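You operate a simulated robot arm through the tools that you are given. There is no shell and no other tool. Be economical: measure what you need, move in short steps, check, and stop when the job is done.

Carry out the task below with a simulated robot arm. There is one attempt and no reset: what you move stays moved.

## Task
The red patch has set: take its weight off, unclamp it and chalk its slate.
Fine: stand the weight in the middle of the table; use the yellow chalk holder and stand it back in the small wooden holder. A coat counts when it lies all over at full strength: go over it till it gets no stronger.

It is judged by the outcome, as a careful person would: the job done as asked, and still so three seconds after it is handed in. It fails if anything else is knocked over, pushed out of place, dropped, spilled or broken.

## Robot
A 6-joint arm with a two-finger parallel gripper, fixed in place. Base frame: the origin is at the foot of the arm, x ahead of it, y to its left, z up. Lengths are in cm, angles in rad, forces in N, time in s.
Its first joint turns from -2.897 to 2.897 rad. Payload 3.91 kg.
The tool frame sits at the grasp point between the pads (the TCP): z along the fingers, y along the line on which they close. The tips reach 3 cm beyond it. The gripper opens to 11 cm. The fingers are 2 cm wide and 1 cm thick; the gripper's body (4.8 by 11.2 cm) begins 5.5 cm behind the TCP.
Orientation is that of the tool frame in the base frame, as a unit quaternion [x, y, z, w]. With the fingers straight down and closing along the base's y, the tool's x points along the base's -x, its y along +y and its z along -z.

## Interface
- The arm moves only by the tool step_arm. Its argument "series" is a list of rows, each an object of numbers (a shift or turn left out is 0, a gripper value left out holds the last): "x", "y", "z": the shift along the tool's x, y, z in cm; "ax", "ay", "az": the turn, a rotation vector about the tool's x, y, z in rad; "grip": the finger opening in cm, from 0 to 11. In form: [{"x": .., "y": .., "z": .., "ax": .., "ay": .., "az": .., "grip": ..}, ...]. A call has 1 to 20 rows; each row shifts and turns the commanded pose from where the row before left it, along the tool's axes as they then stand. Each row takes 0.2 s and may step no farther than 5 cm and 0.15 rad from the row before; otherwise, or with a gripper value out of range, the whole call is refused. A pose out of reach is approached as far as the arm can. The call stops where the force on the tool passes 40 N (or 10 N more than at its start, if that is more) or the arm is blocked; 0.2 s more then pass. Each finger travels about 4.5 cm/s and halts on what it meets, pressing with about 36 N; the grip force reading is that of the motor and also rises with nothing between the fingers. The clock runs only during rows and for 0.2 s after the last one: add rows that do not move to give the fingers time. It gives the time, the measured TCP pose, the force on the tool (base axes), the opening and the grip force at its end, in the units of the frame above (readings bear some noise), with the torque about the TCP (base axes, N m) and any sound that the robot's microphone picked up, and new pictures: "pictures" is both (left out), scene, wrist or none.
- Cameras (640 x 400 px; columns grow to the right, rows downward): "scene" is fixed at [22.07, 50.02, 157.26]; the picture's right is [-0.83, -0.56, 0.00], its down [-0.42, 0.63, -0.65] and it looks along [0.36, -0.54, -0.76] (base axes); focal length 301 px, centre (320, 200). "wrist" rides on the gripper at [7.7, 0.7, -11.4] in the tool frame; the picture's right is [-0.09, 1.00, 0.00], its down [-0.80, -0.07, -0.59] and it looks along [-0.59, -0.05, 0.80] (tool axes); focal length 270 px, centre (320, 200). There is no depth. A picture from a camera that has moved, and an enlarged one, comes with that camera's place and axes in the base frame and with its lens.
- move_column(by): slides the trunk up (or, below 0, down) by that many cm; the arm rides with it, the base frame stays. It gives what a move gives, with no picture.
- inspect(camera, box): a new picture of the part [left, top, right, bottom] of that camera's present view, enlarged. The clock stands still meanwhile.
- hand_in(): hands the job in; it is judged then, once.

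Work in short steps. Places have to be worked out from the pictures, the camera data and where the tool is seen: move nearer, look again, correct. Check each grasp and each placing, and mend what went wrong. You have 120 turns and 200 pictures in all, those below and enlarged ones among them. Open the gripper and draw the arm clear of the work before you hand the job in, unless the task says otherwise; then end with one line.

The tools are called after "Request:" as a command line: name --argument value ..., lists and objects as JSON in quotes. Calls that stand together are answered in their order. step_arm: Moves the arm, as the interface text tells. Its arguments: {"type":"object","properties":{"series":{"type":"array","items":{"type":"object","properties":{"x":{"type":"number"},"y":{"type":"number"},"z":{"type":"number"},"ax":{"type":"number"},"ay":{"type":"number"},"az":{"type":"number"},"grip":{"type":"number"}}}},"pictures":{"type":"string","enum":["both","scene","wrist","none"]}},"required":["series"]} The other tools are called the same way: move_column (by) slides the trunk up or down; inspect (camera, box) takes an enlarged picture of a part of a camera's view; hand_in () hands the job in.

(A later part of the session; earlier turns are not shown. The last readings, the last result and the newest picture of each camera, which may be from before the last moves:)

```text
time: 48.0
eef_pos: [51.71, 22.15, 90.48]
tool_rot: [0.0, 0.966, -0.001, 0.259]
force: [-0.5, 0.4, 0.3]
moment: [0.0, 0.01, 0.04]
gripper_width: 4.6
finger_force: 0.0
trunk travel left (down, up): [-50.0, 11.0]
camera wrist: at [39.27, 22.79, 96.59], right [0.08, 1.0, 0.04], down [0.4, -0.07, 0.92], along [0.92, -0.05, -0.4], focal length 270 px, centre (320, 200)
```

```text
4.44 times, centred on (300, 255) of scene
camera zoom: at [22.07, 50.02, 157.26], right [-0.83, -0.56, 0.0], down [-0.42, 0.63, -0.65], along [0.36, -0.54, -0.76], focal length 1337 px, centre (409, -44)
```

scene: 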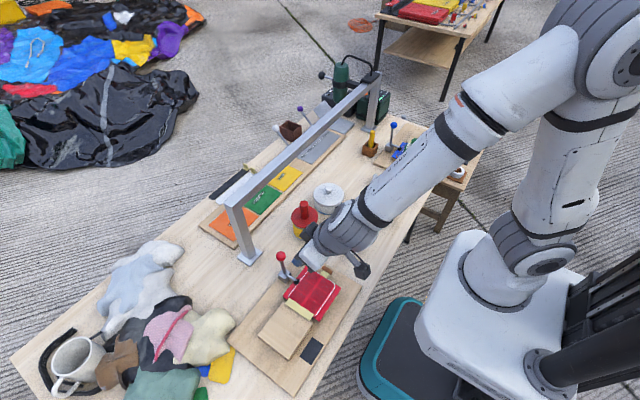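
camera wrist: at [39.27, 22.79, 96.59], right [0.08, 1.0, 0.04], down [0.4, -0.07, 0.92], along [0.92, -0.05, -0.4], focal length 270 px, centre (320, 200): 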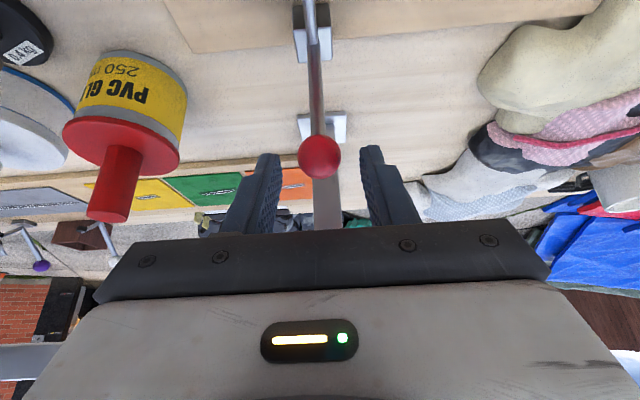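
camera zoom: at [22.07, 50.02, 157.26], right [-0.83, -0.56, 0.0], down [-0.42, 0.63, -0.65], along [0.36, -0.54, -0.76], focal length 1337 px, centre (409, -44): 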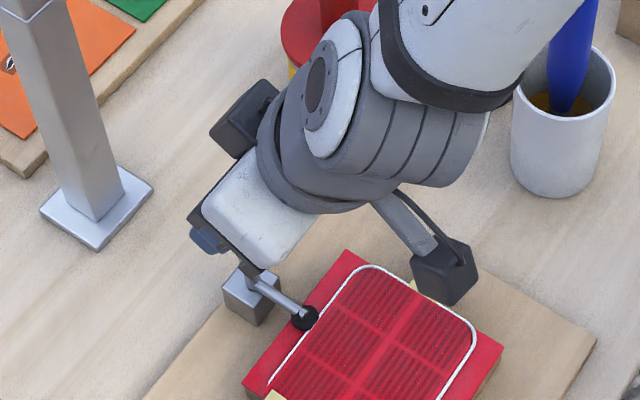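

I advance 3.3 more onto the ball and close.

Request:
step_arm --series '[{"z": 1.7}, {"z": 1.6}, {}, {"grip": 1}, {}, {}, {}, {}]' --pictures "wrist"

```text
time: 49.8
eef_pos: [53.32, 22.12, 87.51]
tool_rot: [0.0, 0.966, 0.0, 0.259]
force: [1.4, -1.9, -1.2]
moment: [-0.03, -0.12, 0.0]
gripper_width: 2.59
finger_force: 44.7
trunk travel left (down, up): [-50.0, 11.0]
camera wrist: at [40.95, 22.76, 93.71], right [0.08, 1.0, 0.04], down [0.4, -0.07, 0.92], along [0.91, -0.05, -0.4], focal length 270 px, centre (320, 200)
```

wrist: 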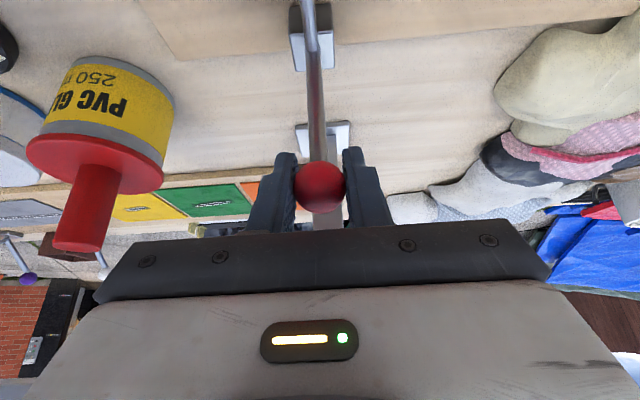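

Gripped at 2.6 cm. I start swinging the lever forward along its arc and watch the force.

Request:
step_arm --series '[{"x": -0.84, "z": 0.54}, {"x": -0.78, "z": 0.62}, {}]' --pictures "wrist"

Request:
inspect --camera "scene" --box '[250, 210, 350, 300]'

```text
time: 50.6
eef_pos: [55.13, 22.08, 87.37]
tool_rot: [0.0, 0.966, -0.001, 0.257]
force: [-14.7, -7.5, -4.2]
moment: [0.02, 1.17, 0.01]
gripper_width: 2.59
finger_force: 44.8
trunk travel left (down, up): [-50.0, 11.0]
camera wrist: at [42.77, 22.76, 93.56], right [0.08, 1.0, 0.04], down [0.4, -0.07, 0.91], along [0.91, -0.05, -0.4], focal length 270 px, centre (320, 200)
```

wrist: 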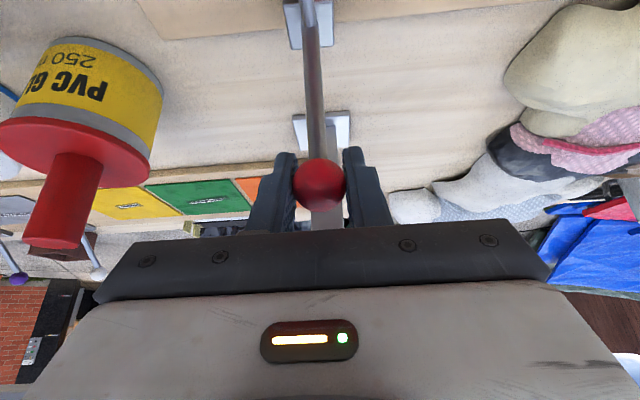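

```text
4.44 times, centred on (300, 255) of scene
camera zoom: at [22.07, 50.02, 157.26], right [-0.83, -0.56, 0.0], down [-0.42, 0.63, -0.65], along [0.36, -0.54, -0.76], focal length 1337 px, centre (409, -44)
```

zoom: 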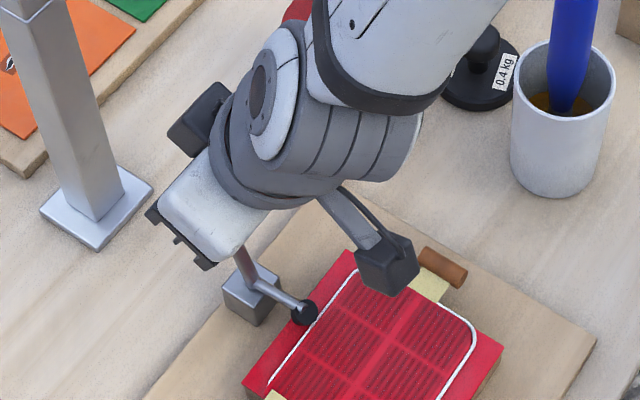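

The lever moves with about 15 N of resistance. I continue the arc.

Request:
step_arm --series '[{"x": -0.71, "z": 0.7}, {"x": -0.64, "z": 0.77}, {"x": -0.56, "z": 0.83}, {}]' --pictures "none"

Request:
inspect --camera "scene" --box '[250, 210, 350, 300]'

```text
time: 51.6
eef_pos: [58.16, 22.05, 86.63]
tool_rot: [0.001, 0.965, 0.001, 0.261]
force: [-6.1, -9.2, 9.9]
moment: [0.0, 1.01, 0.03]
gripper_width: 2.55
finger_force: 44.7
trunk travel left (down, up): [-50.0, 11.0]
```

```text
4.44 times, centred on (300, 255) of scene
camera zoom: at [22.07, 50.02, 157.26], right [-0.83, -0.56, 0.0], down [-0.42, 0.63, -0.65], along [0.36, -0.54, -0.76], focal length 1337 px, centre (409, -44)
```

zoom: 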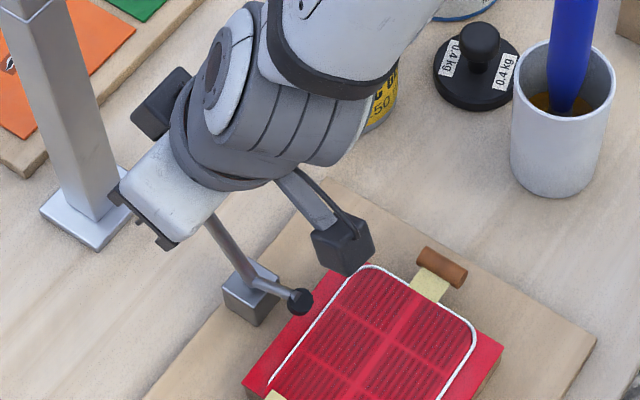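

The foot is rising off the patch. I continue to about 48°.

Request:
step_arm --series '[{"x": -0.61, "z": 0.97}, {"x": -0.51, "z": 1.03}, {"x": -0.41, "z": 1.07}, {}]' --pictures "none"

Request:
step_arm --series '[{"x": -0.3, "z": 1.1}, {}]' --pictures "both"

Request:
inspect --camera "scene" --box '[230, 210, 330, 300]'

```text
time: 52.6
eef_pos: [60.98, 22.05, 84.55]
tool_rot: [0.001, 0.966, -0.001, 0.259]
force: [-10.2, -9.5, 5.3]
moment: [0.06, -0.3, 0.13]
gripper_width: 2.59
finger_force: 45.1
trunk travel left (down, up): [-50.0, 11.0]
```

```text
time: 53.2
eef_pos: [62.57, 22.12, 84.13]
tool_rot: [0.002, 0.965, 0.0, 0.263]
force: [28.1, -7.3, 27.0]
moment: [0.08, 1.03, 0.3]
gripper_width: 1.49
finger_force: 5.9
trunk travel left (down, up): [-50.0, 11.0]
camera wrist: at [49.93, 22.77, 90.12], right [0.08, 1.0, 0.05], down [0.39, -0.07, 0.92], along [0.92, -0.05, -0.39], focal length 270 px, centre (320, 200)
```

scene: 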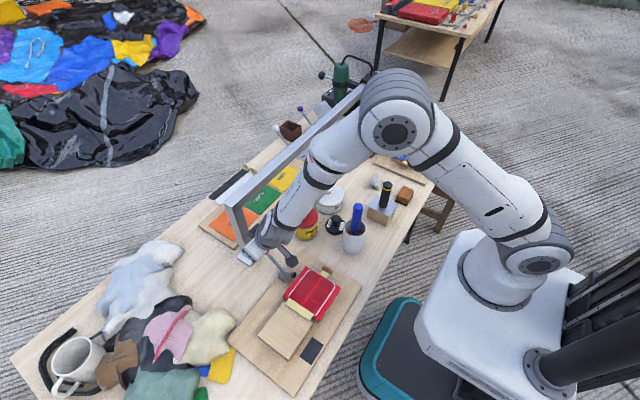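
wrist: 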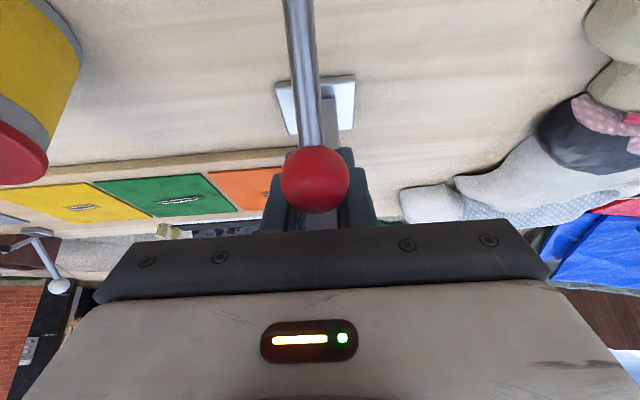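

```text
4.44 times, centred on (280, 255) of scene
camera zoom: at [22.07, 50.02, 157.26], right [-0.83, -0.56, 0.0], down [-0.42, 0.63, -0.65], along [0.36, -0.54, -0.76], focal length 1337 px, centre (498, -44)
```

zoom: 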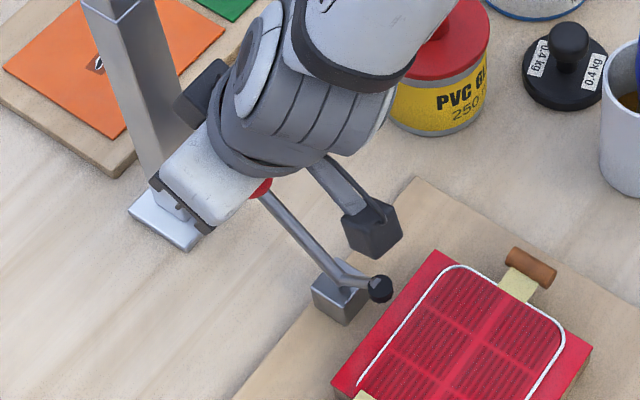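

The ball slipped toward the camera side. The lever is at about 50° with the foot well clear of the patch. I open the fingers and back off to see whether it stays.

Request:
step_arm --series '[{"grip": 5.5}, {}, {}, {}]' --pictures "none"

Request:
step_arm --series '[{"z": -1}, {"z": -2}, {"z": -3}, {"z": -3}, {}]' --pictures "both"

Request:
inspect --camera "scene" --box '[230, 210, 330, 300]'

```text
time: 54.2
eef_pos: [61.84, 22.13, 83.6]
tool_rot: [0.0, 0.966, 0.0, 0.259]
force: [-0.1, 0.4, 0.0]
moment: [0.02, 0.03, 0.0]
gripper_width: 5.49
finger_force: 0.0
trunk travel left (down, up): [-50.0, 11.0]
```

```text
time: 55.4
eef_pos: [57.2, 22.18, 91.44]
tool_rot: [-0.001, 0.966, 0.001, 0.259]
force: [0.6, 0.3, 0.1]
moment: [0.01, 0.0, 0.0]
gripper_width: 5.5
finger_force: 0.0
trunk travel left (down, up): [-50.0, 11.0]
camera wrist: at [44.78, 22.91, 97.65], right [0.08, 1.0, 0.04], down [0.4, -0.07, 0.92], along [0.91, -0.05, -0.4], focal length 270 px, centre (320, 200)
```

scene: 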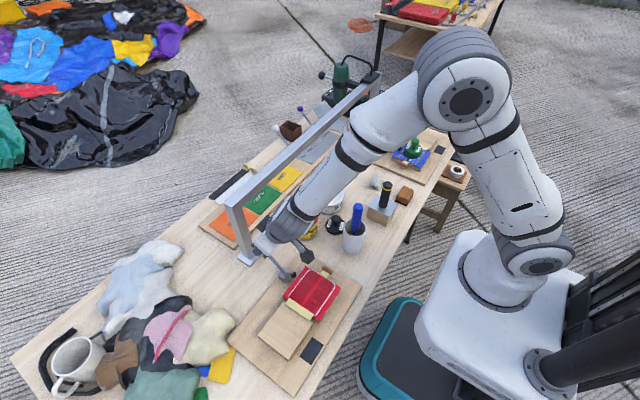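
wrist: 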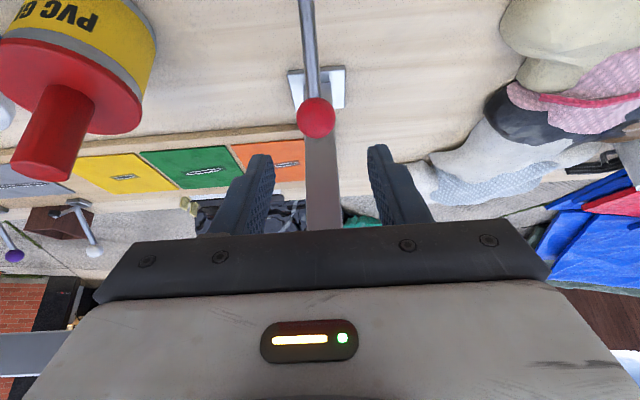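

```text
4.44 times, centred on (280, 255) of scene
camera zoom: at [22.07, 50.02, 157.26], right [-0.83, -0.56, 0.0], down [-0.42, 0.63, -0.65], along [0.36, -0.54, -0.76], focal length 1337 px, centre (498, -44)
```

zoom: 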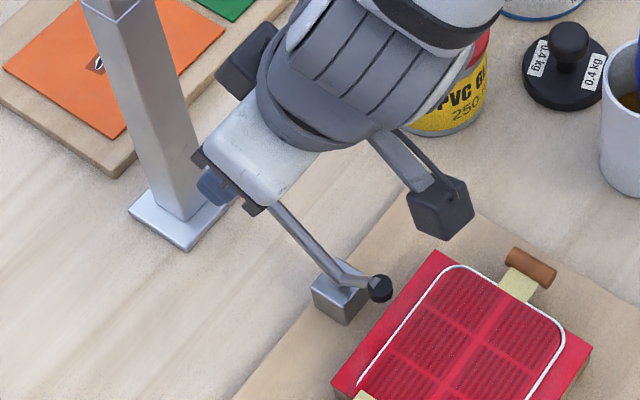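

The lever stays open at about 42°. I check whether that's its stop by pressing lightly on the ball with closed fingertips.

Request:
step_arm --series '[{"x": 0.83, "grip": 0}, {}, {}, {}, {}, {}, {"z": 1.5}, {"z": 1.5}, {}]' --pictures "none"

Request:
step_arm --series '[{"z": 0.4}, {"z": 0.4}, {"z": 0.4}, {}]' --pictures "wrist"

```text
time: 57.4
eef_pos: [57.74, 22.21, 89.14]
tool_rot: [-0.001, 0.965, 0.002, 0.263]
force: [-23.0, -4.7, 25.7]
moment: [-0.14, 0.35, -0.14]
gripper_width: 0.03
finger_force: 36.0
trunk travel left (down, up): [-50.0, 11.0]
stopped in row 9: the force on the tool passed its limit (the readings are from after the stop); the commanded pose is now the measured one
```

```text
time: 57.7
eef_pos: [57.63, 22.3, 89.01]
tool_rot: [0.0, 0.964, 0.002, 0.264]
force: [-26.4, -7.3, 27.0]
moment: [-0.24, 0.42, -0.09]
gripper_width: 0.01
finger_force: 35.7
trunk travel left (down, up): [-50.0, 11.0]
stopped in row 1: the force on the tool passed its limit (the readings are from after the stop); the commanded pose is now the measured one
camera wrist: at [45.18, 22.88, 95.03], right [0.07, 1.0, 0.05], down [0.39, -0.07, 0.92], along [0.92, -0.05, -0.39], focal length 270 px, centre (320, 200)
```

wrist: 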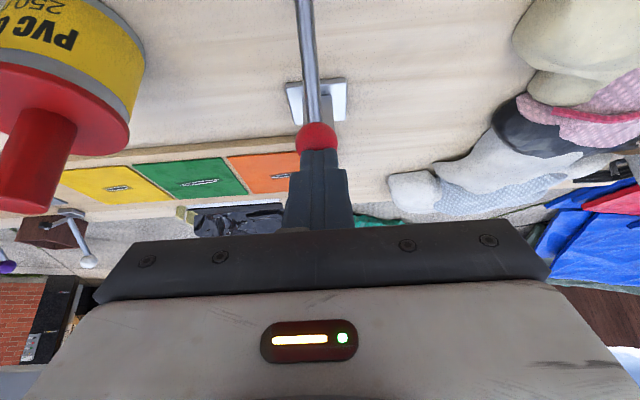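

It's a hard stop: 38 N with no motion, so the clamp is fully open. I retract, level the hand and go see the chalk.

Request:
step_arm --series '[{"z": -2}, {"z": -4}, {"z": -4}, {"x": 3, "z": -2, "grip": 5}, {"x": 4, "z": -2}, {"x": 3, "z": -3}, {"ay": 0.13}, {"ay": 0.13}, {"ay": 0.13}, {"ay": 0.134}, {}]' --pictures "none"

```text
time: 60.1
eef_pos: [41.03, 22.21, 98.17]
tool_rot: [0.0, 1.0, 0.001, 0.003]
force: [-0.9, -0.2, 0.3]
moment: [-0.03, -0.02, -0.02]
gripper_width: 5.01
finger_force: 0.1
trunk travel left (down, up): [-50.0, 11.0]
```

Raise and travel toward the chalk holder at high level.

Request:
step_arm --series '[{"z": -4}, {"z": -4}, {"z": -2, "y": -4}, {"y": -4.5}, {"y": -4.5}, {"y": -4.5}, {"y": -4.5}, {"y": -4.5}, {"y": -4.5}, {"y": -4.5}, {"y": -4.5}, {"y": -4.5}, {"y": -4.5}, {"y": -4.5}, {"y": -4.5}, {"y": -3}, {}]' --pictures "both"

```text
time: 63.7
eef_pos: [40.89, -38.63, 108.21]
tool_rot: [-0.001, 1.0, 0.001, 0.003]
force: [0.2, -0.4, 1.1]
moment: [0.0, 0.02, -0.02]
gripper_width: 4.99
finger_force: 0.0
trunk travel left (down, up): [-50.0, 11.0]
camera wrist: at [33.05, -38.01, 119.63], right [0.09, 1.0, 0.0], down [0.8, -0.07, 0.6], along [0.6, -0.05, -0.8], focal length 270 px, centre (320, 200)
```

scene: 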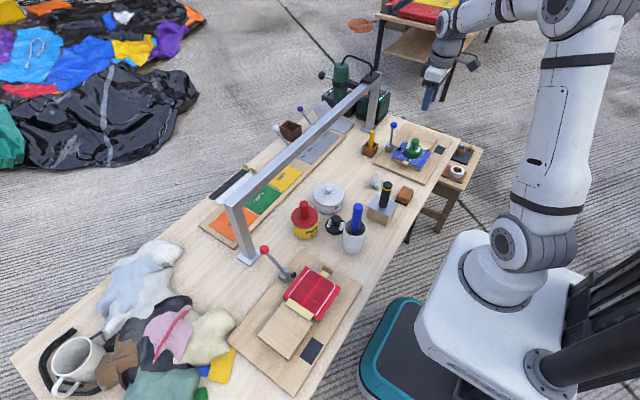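
wrist: 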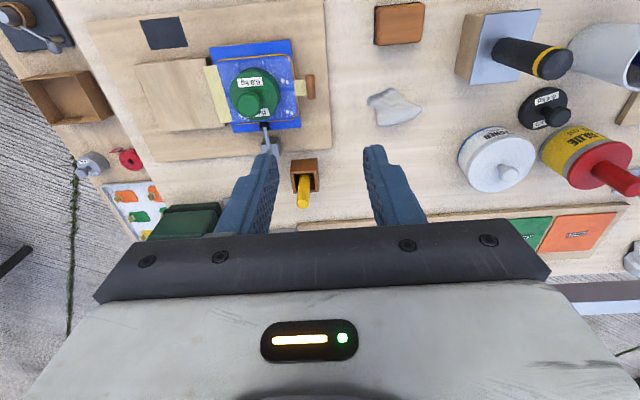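

Request:
inspect --camera "wrist" --box '[230, 120, 390, 220]'

Request:
inspect --camera "scene" --box '[340, 110, 420, 170]'

Request:
inspect --camera "scene" --box '[240, 240, 380, 370]'

```text
4.00 times, centred on (310, 170) of wrist
camera zoom: at [33.05, -38.01, 119.63], right [0.09, 1.0, 0.0], down [0.8, -0.07, 0.6], along [0.6, -0.05, -0.8], focal length 1081 px, centre (360, 320)
```

zoom: 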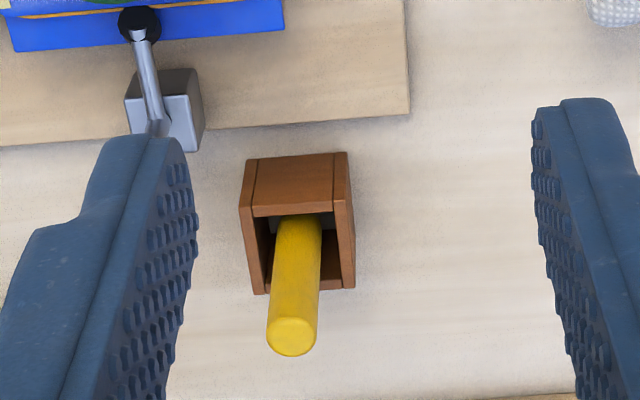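

```text
6.67 times, centred on (380, 140) of scene
camera zoom: at [22.07, 50.02, 157.26], right [-0.83, -0.56, 0.0], down [-0.42, 0.63, -0.65], along [0.36, -0.54, -0.76], focal length 2006 px, centre (-80, 600)
```

zoom: 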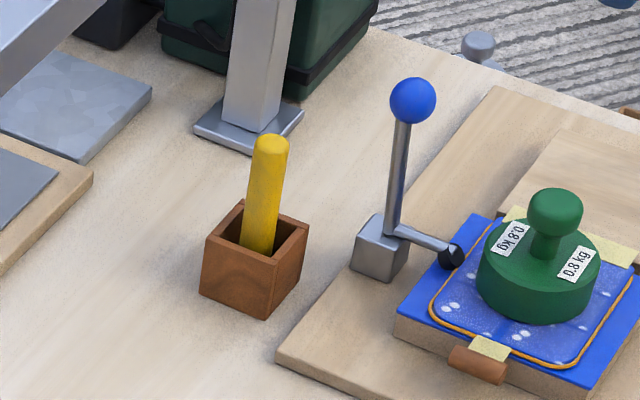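

```text
3.08 times, centred on (310, 305) of scene
camera zoom: at [22.07, 50.02, 157.26], right [-0.83, -0.56, 0.0], down [-0.42, 0.63, -0.65], along [0.36, -0.54, -0.76], focal length 926 px, centre (351, -123)
```

zoom: 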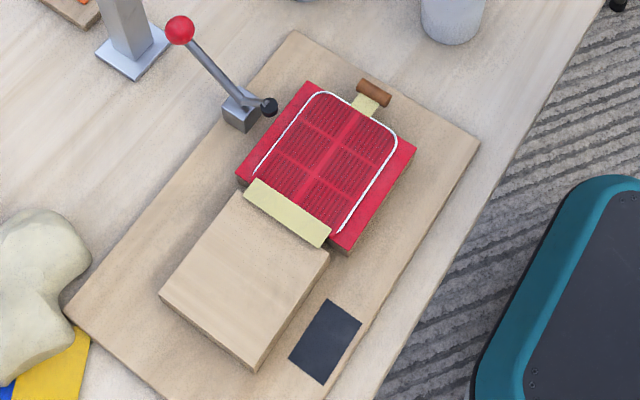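

The chalk stands at about (58.9, -42.9), top z≈85.2, 1.9 cm thick, close to the gantry beam and the blue lever. I'll tilt 0.3 rad and grip high.

Request:
step_arm --series '[{"ay": -0.15}, {"ay": -0.15}, {"x": -2.03, "y": -0.85, "z": 4}, {"x": -2.03, "y": -0.85, "z": 4}, {"x": -2.03, "y": -0.85, "z": 4}, {"x": -2.03, "y": -0.85, "z": 4}, {}]' --pictures "both"

Request:
inspect --camera "wrist" --box '[230, 100, 390, 220]'

Request:
inspect --camera "scene" --box '[320, 60, 440, 170]'

```text
time: 65.3
eef_pos: [53.53, -42.12, 95.32]
tool_rot: [-0.001, 0.988, 0.001, 0.152]
force: [-0.1, -0.1, -0.1]
moment: [-0.02, 0.0, -0.02]
gripper_width: 5.0
finger_force: 0.2
trunk travel left (down, up): [-50.0, 11.0]
camera wrist: at [42.65, -41.44, 104.0], right [0.08, 1.0, 0.03], down [0.58, -0.07, 0.81], along [0.81, -0.05, -0.59], focal length 270 px, centre (320, 200)
```

scene: 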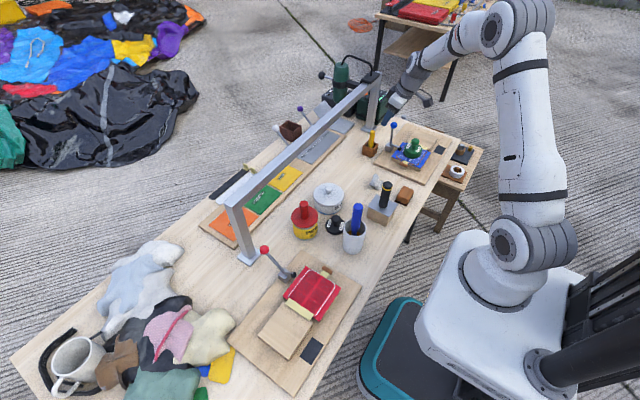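
wrist: 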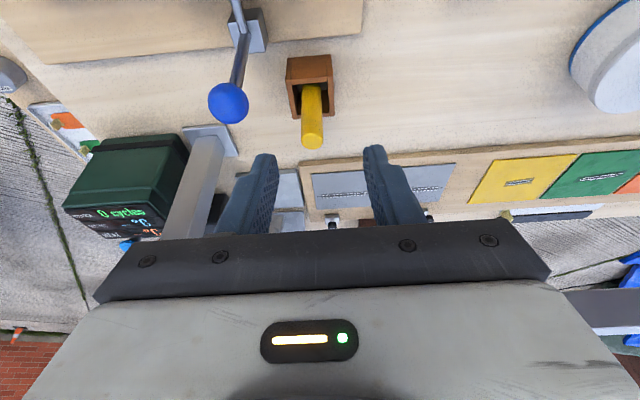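

```text
3.33 times, centred on (310, 160) of wrist
camera zoom: at [42.65, -41.44, 104.0], right [0.08, 1.0, 0.03], down [0.58, -0.07, 0.81], along [0.81, -0.05, -0.59], focal length 901 px, centre (353, 333)
```

zoom: 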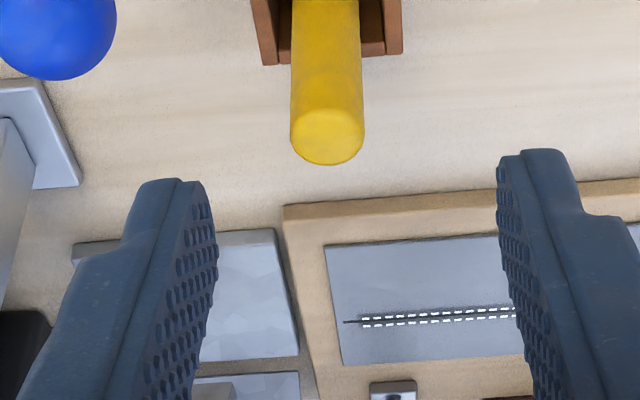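

```text
3.64 times, centred on (380, 115) of scene
camera zoom: at [22.07, 50.02, 157.26], right [-0.83, -0.56, 0.0], down [-0.42, 0.63, -0.65], along [0.36, -0.54, -0.76], focal length 1094 px, centre (102, 509)
```

zoom: 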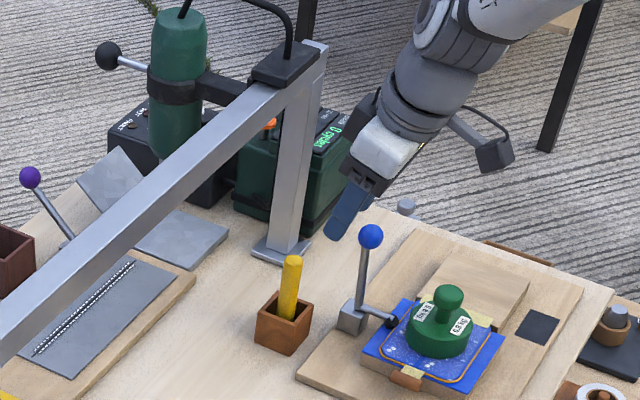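

I line up on (59.1, -43.0) and descend along the tool axis.

Request:
step_arm --series '[{"x": -2.13, "y": -0.88, "grip": 4}, {"z": 3}, {"z": 3}, {"z": 2.5}, {}]' --pictures "both"

Request:
inspect --camera "scene" --box '[320, 60, 440, 170]'

```text
time: 66.5
eef_pos: [58.21, -42.82, 87.98]
tool_rot: [-0.001, 0.988, 0.0, 0.151]
force: [0.5, -0.3, -0.4]
moment: [0.0, -0.02, 0.02]
gripper_width: 3.99
finger_force: 0.0
trunk travel left (down, up): [-50.0, 11.0]
camera wrist: at [47.24, -42.26, 96.64], right [0.08, 1.0, 0.03], down [0.58, -0.07, 0.81], along [0.81, -0.05, -0.59], focal length 270 px, centre (320, 200)
```

scene: 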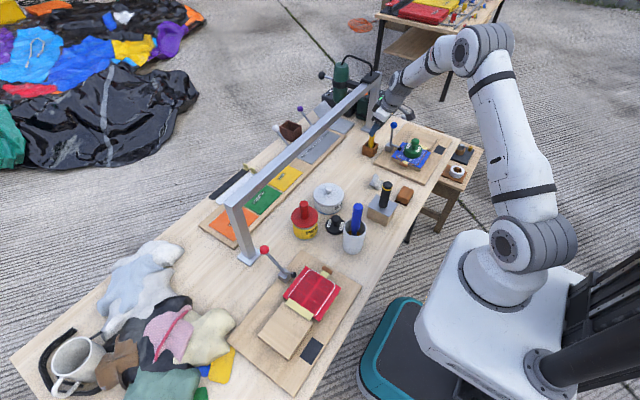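
wrist: 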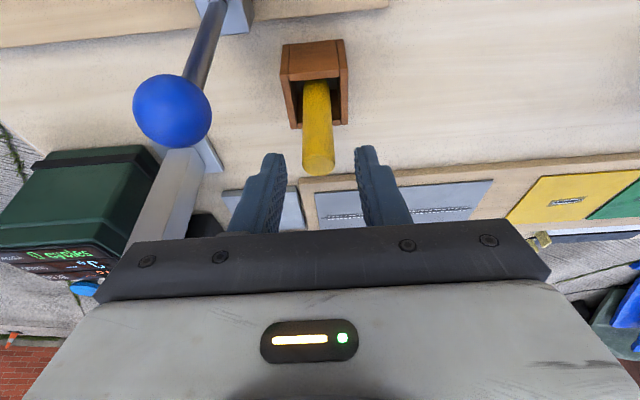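

```text
3.64 times, centred on (380, 115) of scene
camera zoom: at [22.07, 50.02, 157.26], right [-0.83, -0.56, 0.0], down [-0.42, 0.63, -0.65], along [0.36, -0.54, -0.76], focal length 1094 px, centre (102, 509)
```

zoom: 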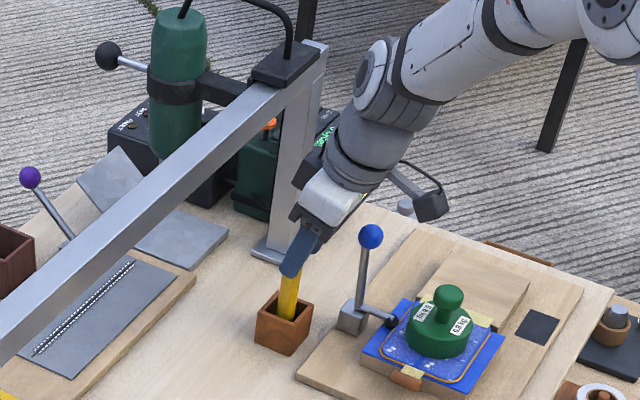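

Well aligned; I advance 3.5 and close on the chalk.

Request:
step_arm --series '[{"z": 1.8, "y": -0.15}, {"z": 1.7}, {}, {"grip": 0.8}, {}, {}, {}, {}]' --pictures "wrist"

Request:
inspect --camera "scene" --box '[340, 80, 420, 160]'

```text
time: 68.3
eef_pos: [59.15, -42.96, 84.57]
tool_rot: [-0.001, 0.988, 0.0, 0.152]
force: [0.2, -0.4, 0.5]
moment: [-0.05, -0.01, -0.01]
gripper_width: 1.92
finger_force: 36.5
trunk travel left (down, up): [-50.0, 11.0]
camera wrist: at [48.28, -42.43, 93.3], right [0.08, 1.0, 0.03], down [0.59, -0.07, 0.81], along [0.81, -0.05, -0.59], focal length 270 px, centre (320, 200)
```

wrist: 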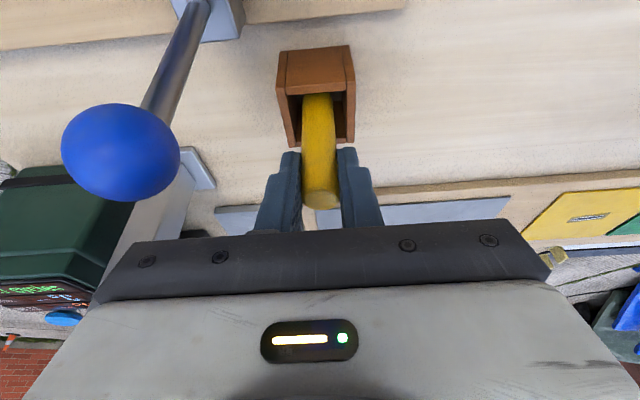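

```text
5.00 times, centred on (380, 120) of scene
camera zoom: at [22.07, 50.02, 157.26], right [-0.83, -0.56, 0.0], down [-0.42, 0.63, -0.65], along [0.36, -0.54, -0.76], focal length 1504 px, centre (20, 600)
```

zoom: 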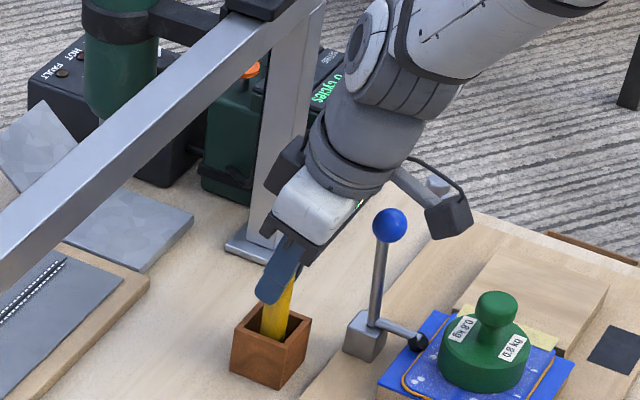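

Chalk gripped (1.92 cm). I lift it straight up, slowly.

Request:
step_arm --series '[{"x": -0.3, "z": -0.95}, {"x": -0.45, "z": -1.43}, {"x": -0.45, "z": -1.43}, {"x": -0.45, "z": -1.43}, {"x": -0.45, "z": -1.43}, {}]' --pictures "both"

Request:
inspect --camera "scene" --box '[340, 70, 420, 150]'

```text
time: 69.7
eef_pos: [59.1, -43.03, 91.57]
tool_rot: [-0.001, 0.988, 0.001, 0.152]
force: [0.4, 0.0, -0.4]
moment: [0.04, 0.0, 0.01]
gripper_width: 1.93
finger_force: 35.6
trunk travel left (down, up): [-50.0, 11.0]
camera wrist: at [48.28, -42.44, 100.27], right [0.08, 1.0, 0.03], down [0.59, -0.07, 0.81], along [0.81, -0.05, -0.59], focal length 270 px, centre (320, 200)
```

scene: 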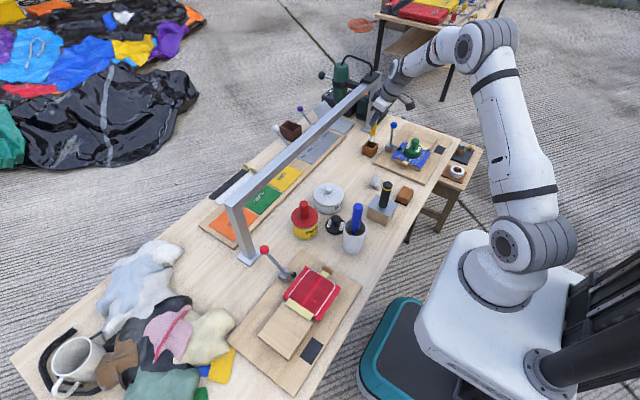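
wrist: 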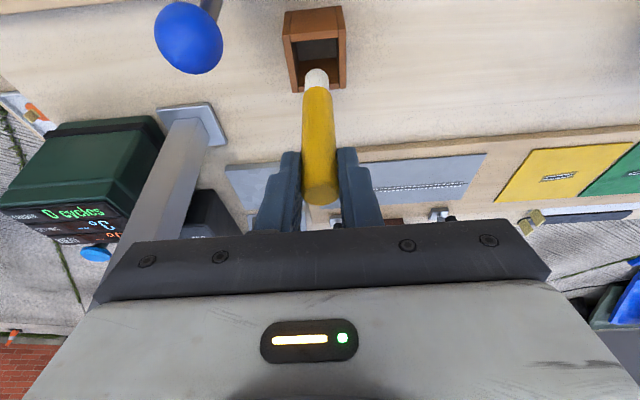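

```text
5.00 times, centred on (380, 110) of scene
camera zoom: at [22.07, 50.02, 157.26], right [-0.83, -0.56, 0.0], down [-0.42, 0.63, -0.65], along [0.36, -0.54, -0.76], focal length 1504 px, centre (20, 650)
```

zoom: 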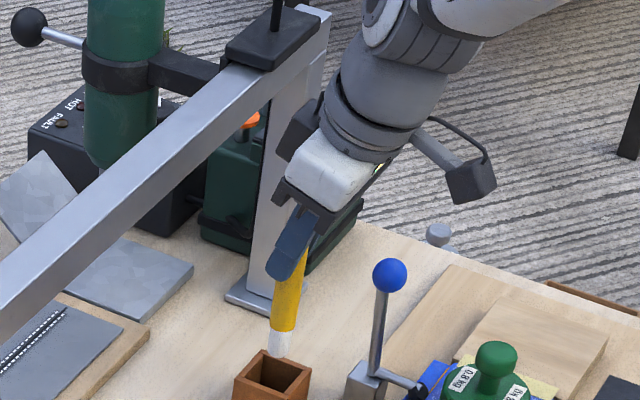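

The white chalk tip hangs about 10.5 cm below the TCP. I raise it and carry it high toward the slate near (35, 34).

Request:
step_arm --series '[{"x": 0.91, "z": -3.78}, {"x": 0.91, "z": -3.78}, {"x": 0.91, "z": -3.78}, {"x": 1.11, "z": -3.15}, {"x": 1.11, "z": -3.15}, {"x": 1.11, "z": -3.15}, {"y": 2}, {"x": 0.57, "y": 4, "z": -0.18}, {"x": 0.57, "y": 4, "z": -0.18}, {"x": 0.57, "y": 4, "z": -0.18}, {"x": 0.57, "y": 4, "z": -0.18}, {"x": 0.57, "y": 4, "z": -0.18}, {"x": 0.57, "y": 4, "z": -0.18}, {"x": 0.57, "y": 4, "z": -0.18}, {"x": 0.57, "y": 4, "z": -0.18}, {"x": 0.57, "y": 4, "z": -0.18}, {"y": 2}]' --pictures "none"

Request:
step_arm --series '[{"y": 2}, {"x": 0.8, "y": 4, "z": -0.25}, {"x": 0.8, "y": 4, "z": -0.25}, {"x": 0.8, "y": 4, "z": -0.25}, {"x": 0.8, "y": 4, "z": -0.25}, {"x": 0.8, "y": 4, "z": -0.25}, {"x": 0.8, "y": 4, "z": -0.25}, {"x": 0.8, "y": 4, "z": -0.25}, {"x": 0.8, "y": 4, "z": -0.25}, {"y": 3}, {}]' --pictures "both"

```text
time: 73.3
eef_pos: [41.61, -3.0, 109.58]
tool_rot: [0.0, 0.988, 0.001, 0.152]
force: [-0.4, -0.2, 0.4]
moment: [-0.01, 0.02, -0.02]
gripper_width: 1.91
finger_force: 35.8
trunk travel left (down, up): [-50.0, 11.0]
```

```text
time: 75.7
eef_pos: [34.82, 33.68, 109.76]
tool_rot: [-0.001, 0.988, 0.0, 0.151]
force: [0.6, 0.3, -0.7]
moment: [0.01, 0.02, 0.07]
gripper_width: 1.92
finger_force: 36.3
trunk travel left (down, up): [-50.0, 11.0]
camera wrist: at [24.03, 34.43, 118.36], right [0.08, 1.0, 0.03], down [0.59, -0.07, 0.81], along [0.81, -0.05, -0.59], focal length 270 px, centre (320, 200)
```

scene: 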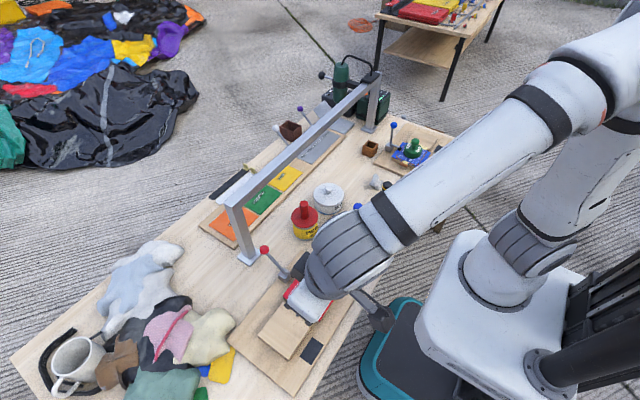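
wrist: 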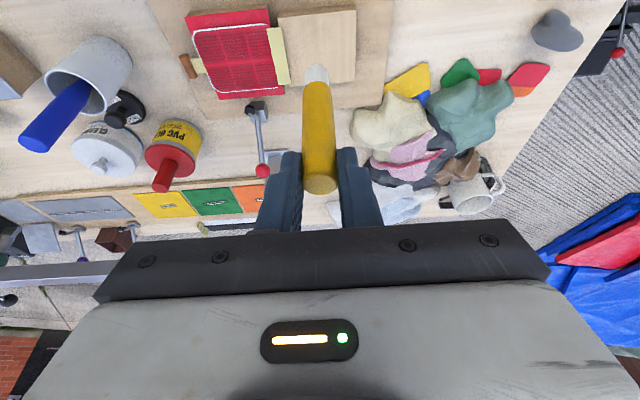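

I descend vertically to hover the chalk tip over the slate.

Request:
step_arm --series '[{"x": 0.95, "y": 0.05, "z": 3.34}, {"x": 0.95, "y": 0.05, "z": 3.34}, {"x": 0.95, "y": 0.05, "z": 3.34}, {"x": 0.95, "y": 0.05, "z": 3.34}, {"x": 0.95, "y": 0.05, "z": 3.34}, {"x": 0.6, "y": 0.05, "z": 2.0}, {}]' --pictures "both"

Request:
inspect --camera "scene" --box '[260, 280, 380, 390]'

Request:
inspect --camera "wrist" --box '[240, 0, 400, 110]'

```text
time: 77.3
eef_pos: [35.5, 34.22, 90.17]
tool_rot: [-0.002, 0.988, 0.001, 0.152]
force: [0.0, -0.1, 0.5]
moment: [0.01, 0.01, -0.01]
gripper_width: 1.93
finger_force: 36.5
trunk travel left (down, up): [-50.0, 11.0]
camera wrist: at [24.63, 34.78, 98.85], right [0.08, 1.0, 0.03], down [0.59, -0.07, 0.81], along [0.81, -0.05, -0.59], focal length 270 px, centre (320, 200)
```

scene: 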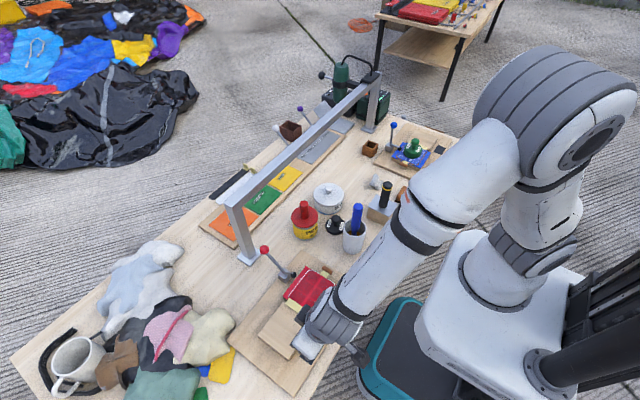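
wrist: 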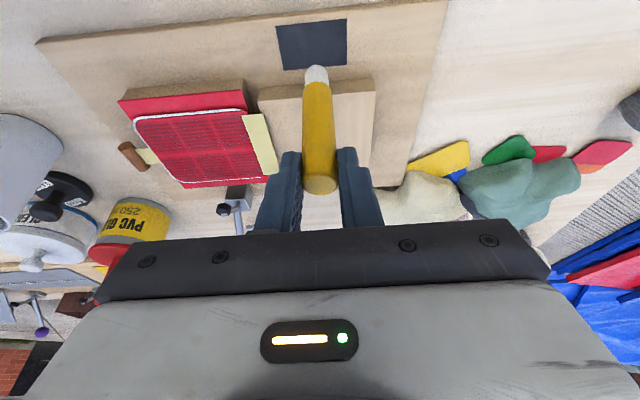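

```text
3.64 times, centred on (320, 335) of scene
camera zoom: at [22.07, 50.02, 157.26], right [-0.83, -0.56, 0.0], down [-0.42, 0.63, -0.65], along [0.36, -0.54, -0.76], focal length 1094 px, centre (320, -291)
```

zoom: 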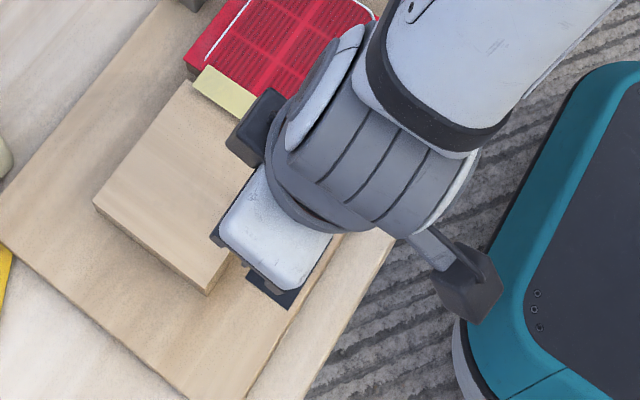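

```text
3.64 times, centred on (320, 55) of wrist
camera zoom: at [24.63, 34.78, 98.85], right [0.08, 1.0, 0.03], down [0.59, -0.07, 0.81], along [0.81, -0.05, -0.59], focal length 983 px, centre (320, 727)
```

zoom: 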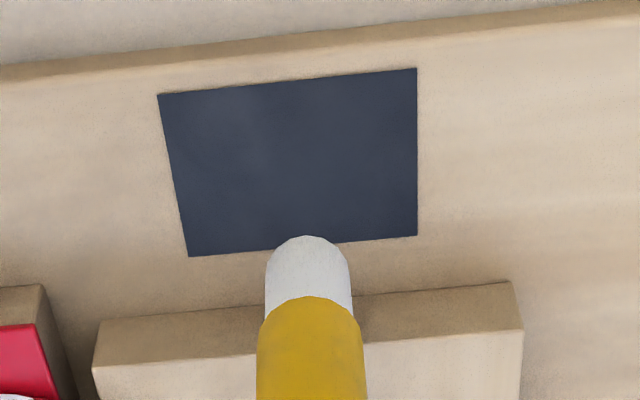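

Excellent view: the slate spans x 33.4–36.9, y 31.2–36.7, with the tip at about (35.2, 34.2, 79). I'll stroke along y. I move to one end of the middle line and lower to find the contact.

Request:
step_arm --series '[{"y": -2.2}, {"x": 0.3, "z": 0.954}, {"x": 0.3, "z": 0.954}, {}]' --pictures "none"

Request:
inspect --camera "wrist" --box '[240, 0, 400, 110]'

```text
time: 78.3
eef_pos: [35.53, 32.04, 88.29]
tool_rot: [-0.001, 0.988, 0.0, 0.152]
force: [-0.8, -0.3, -0.9]
moment: [0.0, -0.01, -0.03]
gripper_width: 1.94
finger_force: 36.0
trunk travel left (down, up): [-50.0, 11.0]
```

```text
3.64 times, centred on (320, 55) of wrist
camera zoom: at [24.63, 32.66, 96.9], right [0.08, 1.0, 0.03], down [0.59, -0.07, 0.81], along [0.81, -0.05, -0.59], focal length 983 px, centre (320, 727)
```

zoom: 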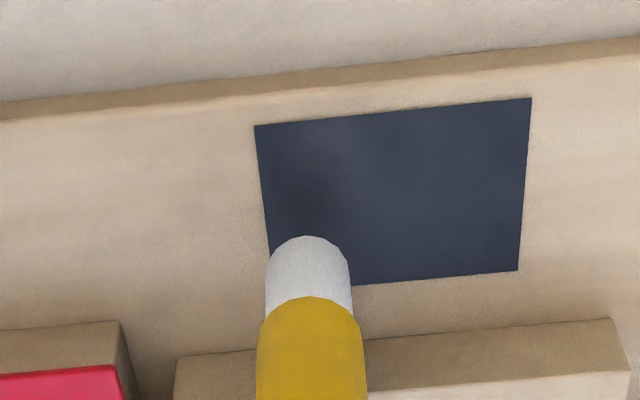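

Request:
step_arm --series '[{"x": 0.15, "z": 0.48}, {"x": 0.15, "z": 0.48}, {}]' --pictures "none"

Request:
step_arm --series '[{"x": 0.06, "z": 0.19}, {"x": 0.06, "z": 0.19}, {}]' --pictures "none"

Request:
inspect --camera "wrist" --box '[240, 0, 400, 110]'

```text
time: 79.1
eef_pos: [35.5, 32.02, 87.18]
tool_rot: [-0.001, 0.988, 0.0, 0.152]
force: [0.3, -0.3, -0.2]
moment: [-0.04, 0.0, -0.01]
gripper_width: 1.92
finger_force: 36.6
trunk travel left (down, up): [-50.0, 11.0]
```

```text
time: 79.9
eef_pos: [35.55, 31.97, 87.02]
tool_rot: [-0.001, 0.988, 0.001, 0.152]
force: [0.9, -0.3, 6.1]
moment: [-0.09, -0.07, -0.01]
gripper_width: 1.97
finger_force: 35.8
trunk travel left (down, up): [-50.0, 11.0]
```

```text
3.64 times, centred on (320, 55) of wrist
camera zoom: at [24.59, 32.63, 95.56], right [0.08, 1.0, 0.03], down [0.58, -0.07, 0.81], along [0.81, -0.05, -0.59], focal length 983 px, centre (320, 727)
```

zoom: 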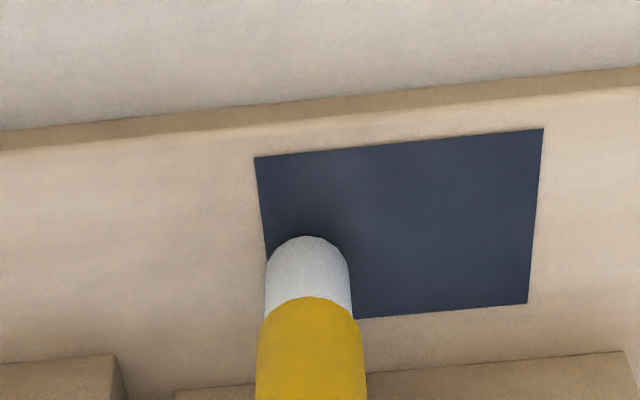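

Contact with 6 N at TCP z=87.0. I make a first stroke along +y and look at the mark.

Request:
step_arm --series '[{"y": 0.5}, {"y": 0.5}, {"y": 0.5}, {"y": 0.5}, {"y": 0.5}, {"y": 0.5}, {"y": 0.5}, {"y": 0.5}, {}]' --pictures "none"

Request:
inspect --camera "wrist" --box '[220, 0, 380, 110]'

```text
time: 81.9
eef_pos: [35.34, 35.89, 86.9]
tool_rot: [0.0, 0.988, 0.001, 0.153]
force: [-0.2, -5.3, 13.7]
moment: [-0.49, -0.09, -0.03]
gripper_width: 1.94
finger_force: 35.5
trunk travel left (down, up): [-50.0, 11.0]
```

```text
3.64 times, centred on (300, 55) of wrist
camera zoom: at [24.53, 36.54, 95.53], right [0.08, 1.0, 0.03], down [0.58, -0.07, 0.81], along [0.81, -0.05, -0.59], focal length 983 px, centre (393, 727)
```

zoom: 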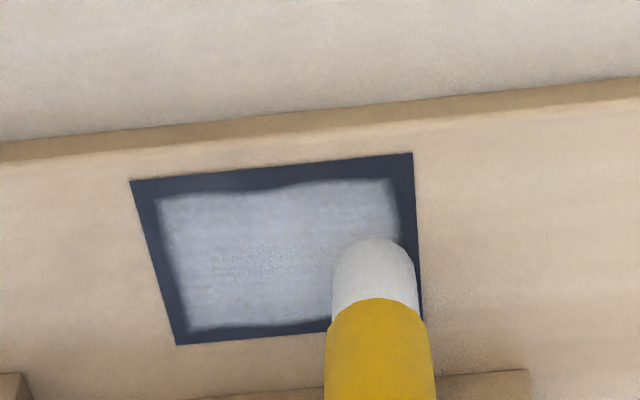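

The stroke leaves a wide band, with only a rim of about 0.5 cm bare all round. I lay passes shifted by ±0.55 cm in x and slightly longer in y.

Request:
step_arm --series '[{"x": 0.26, "y": 0.2, "z": -0.11}, {"x": 0.26, "y": 0.2, "z": -0.08}, {"y": -0.5}, {"y": -0.5}, {"y": -0.5}, {"y": -0.5}, {"y": -0.5}, {"y": -0.5}, {"y": -0.5}, {"y": -0.5}, {"y": -0.5}, {"y": -0.3}, {}]' --pictures "none"

Request:
inspect --camera "wrist" --box '[240, 0, 400, 110]'

```text
time: 84.7
eef_pos: [34.87, 31.53, 86.74]
tool_rot: [-0.001, 0.988, 0.001, 0.153]
force: [-1.1, 3.7, 9.8]
moment: [0.41, -0.01, 0.06]
gripper_width: 1.95
finger_force: 36.1
trunk travel left (down, up): [-50.0, 11.0]
```

```text
3.64 times, centred on (320, 55) of wrist
camera zoom: at [24.0, 32.2, 95.51], right [0.08, 1.0, 0.03], down [0.58, -0.07, 0.81], along [0.81, -0.05, -0.59], focal length 983 px, centre (320, 727)
```

zoom: 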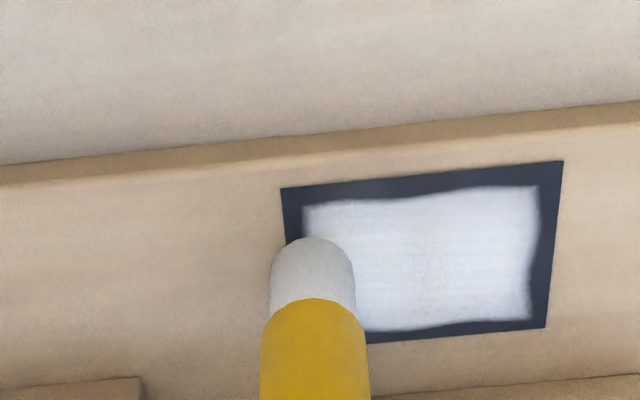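

The band is getting stronger but the rim is still dark. I test going farther out at the near (−x) edge and the ends.

Request:
step_arm --series '[{"x": 0.24, "y": -0.2, "z": -0.075}, {"x": 0.24, "y": -0.2, "z": -0.075}, {"y": 0.5}, {"y": 0.5}, {"y": 0.5}, {"y": 0.5}, {"y": 0.5}, {"y": 0.5}, {"y": 0.5}, {"y": 0.5}, {"y": 0.5}, {"y": 0.5}, {"y": 0.5}, {}]' --pictures "none"

Request:
inspect --camera "wrist" --box '[220, 0, 380, 110]'

```text
time: 87.7
eef_pos: [34.43, 36.65, 86.81]
tool_rot: [-0.001, 0.988, -0.001, 0.152]
force: [0.1, -0.2, 0.9]
moment: [-0.04, -0.03, 0.0]
gripper_width: 1.93
finger_force: 35.6
trunk travel left (down, up): [-50.0, 11.0]
```

```text
3.64 times, centred on (300, 55) of wrist
camera zoom: at [23.5, 37.3, 95.51], right [0.08, 1.0, 0.03], down [0.59, -0.07, 0.81], along [0.81, -0.05, -0.59], focal length 983 px, centre (393, 727)
```

zoom: 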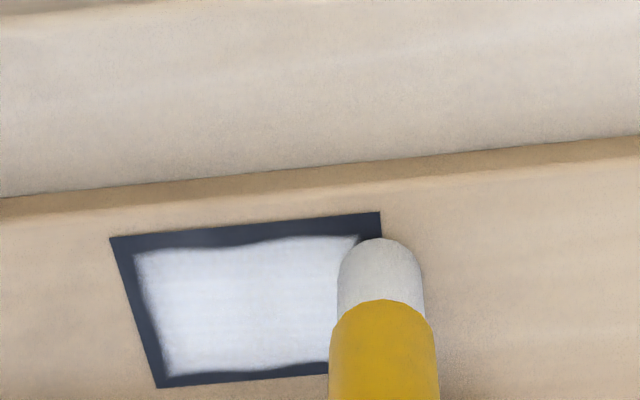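

The rim looks the same everywhere even where I passed, so it seems to be part of how the coat looks. I keep covering the slate: next the far (+x) line with firm contact.

Request:
step_arm --series '[{"x": -0.09, "z": -0.29}, {"x": -0.63, "y": -0.3, "z": 0.2}, {"x": -0.63, "y": -0.3, "z": 0.2}, {"x": 0.1, "z": 0.33}, {}]' --pictures "none"

```text
time: 88.9
eef_pos: [35.61, 36.06, 86.66]
tool_rot: [-0.001, 0.988, 0.001, 0.152]
force: [0.6, 0.3, 1.9]
moment: [-0.02, 0.01, 0.02]
gripper_width: 1.93
finger_force: 35.9
trunk travel left (down, up): [-50.0, 11.0]
```

Request:
step_arm --series '[{"x": 0.02, "z": 0.06}, {"y": -0.4}, {"y": -0.5}, {"y": -0.5}, {"y": -0.5}, {"y": -0.5}, {"y": -0.5}, {"y": -0.5}, {"y": -0.5}, {"y": -0.5}, {}]' --pictures "none"

Request:
inspect --camera "wrist" --box '[240, 0, 400, 110]'

```text
time: 91.3
eef_pos: [35.74, 31.69, 86.7]
tool_rot: [-0.001, 0.988, 0.001, 0.152]
force: [0.3, 7.1, 20.3]
moment: [0.75, -0.11, 0.01]
gripper_width: 1.94
finger_force: 36.0
trunk travel left (down, up): [-50.0, 11.0]
```

```text
3.64 times, centred on (320, 55) of wrist
camera zoom: at [24.8, 32.3, 95.44], right [0.08, 1.0, 0.03], down [0.58, -0.07, 0.81], along [0.81, -0.05, -0.59], focal length 983 px, centre (320, 727)
```

zoom: 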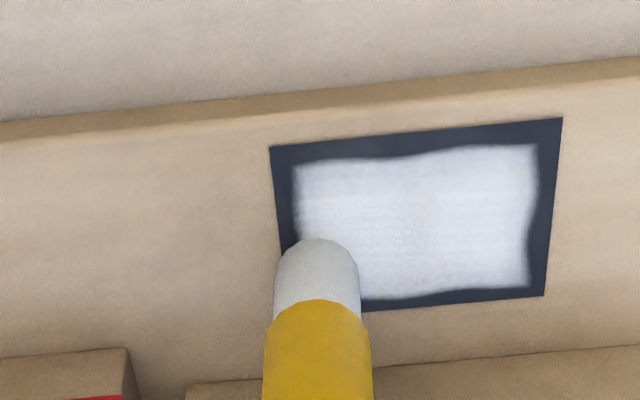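

Rim unchanged, coat nearly even. I ease the pressure slightly and do another full raster.

Request:
step_arm --series '[{"x": -0.02, "z": -0.06, "y": -0.2}, {"y": 0.6}, {"y": 0.7}, {"y": 0.7}, {"y": 0.7}, {"y": 0.7}, {"y": 0.7}, {"y": 0.5}, {"x": 0.29, "z": -0.09}, {"x": 0.29, "z": -0.09}, {"y": -0.6}, {"y": -0.7}, {"y": -0.7}, {"y": -0.7}, {"y": -0.7}, {"y": -0.7}, {"y": -0.5}, {}]' --pictures "none"

Request:
inspect --camera "wrist" --box '[240, 0, 400, 110]'

```text
time: 95.1
eef_pos: [35.02, 31.39, 86.6]
tool_rot: [0.0, 0.988, 0.0, 0.152]
force: [-0.5, 0.7, 0.1]
moment: [0.05, 0.05, -0.01]
gripper_width: 1.94
finger_force: 36.3
trunk travel left (down, up): [-50.0, 11.0]
```

```text
3.64 times, centred on (320, 55) of wrist
camera zoom: at [24.23, 32.09, 95.44], right [0.08, 1.0, 0.03], down [0.59, -0.07, 0.81], along [0.81, -0.05, -0.59], focal length 983 px, centre (320, 727)
```

zoom: 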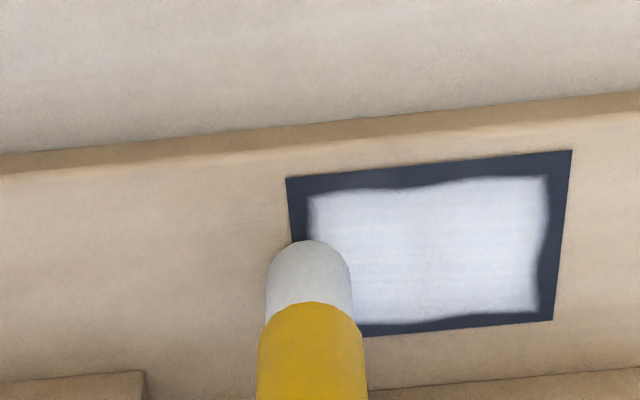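

Contact got light. I lift to inspect the whole coat.

Request:
step_arm --series '[{"x": -0.6, "z": -1.9}, {"x": -2.5, "z": -2.5, "y": -1}, {"x": -1, "z": -2, "y": -2}, {}]' --pictures "none"

Request:
inspect --camera "wrist" --box '[260, 0, 420, 110]'

```text
time: 96.1
eef_pos: [37.16, 28.44, 94.06]
tool_rot: [-0.001, 0.988, 0.001, 0.153]
force: [0.8, 0.3, -0.6]
moment: [0.02, -0.01, -0.01]
gripper_width: 1.93
finger_force: 35.8
trunk travel left (down, up): [-50.0, 11.0]
```

```text
3.64 times, centred on (340, 55) of wrist
camera zoom: at [26.26, 29.14, 102.87], right [0.08, 1.0, 0.03], down [0.59, -0.07, 0.81], along [0.81, -0.05, -0.59], focal length 983 px, centre (247, 727)
```

zoom: 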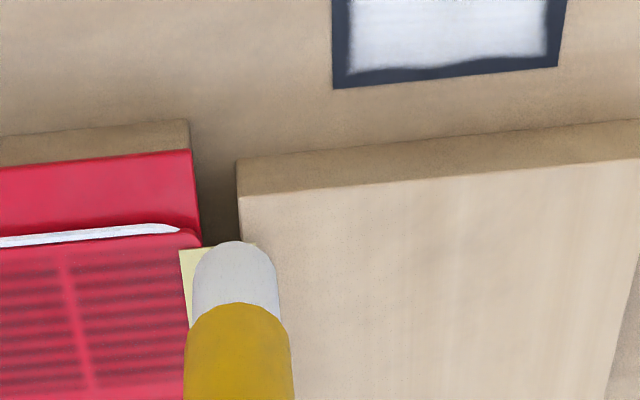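

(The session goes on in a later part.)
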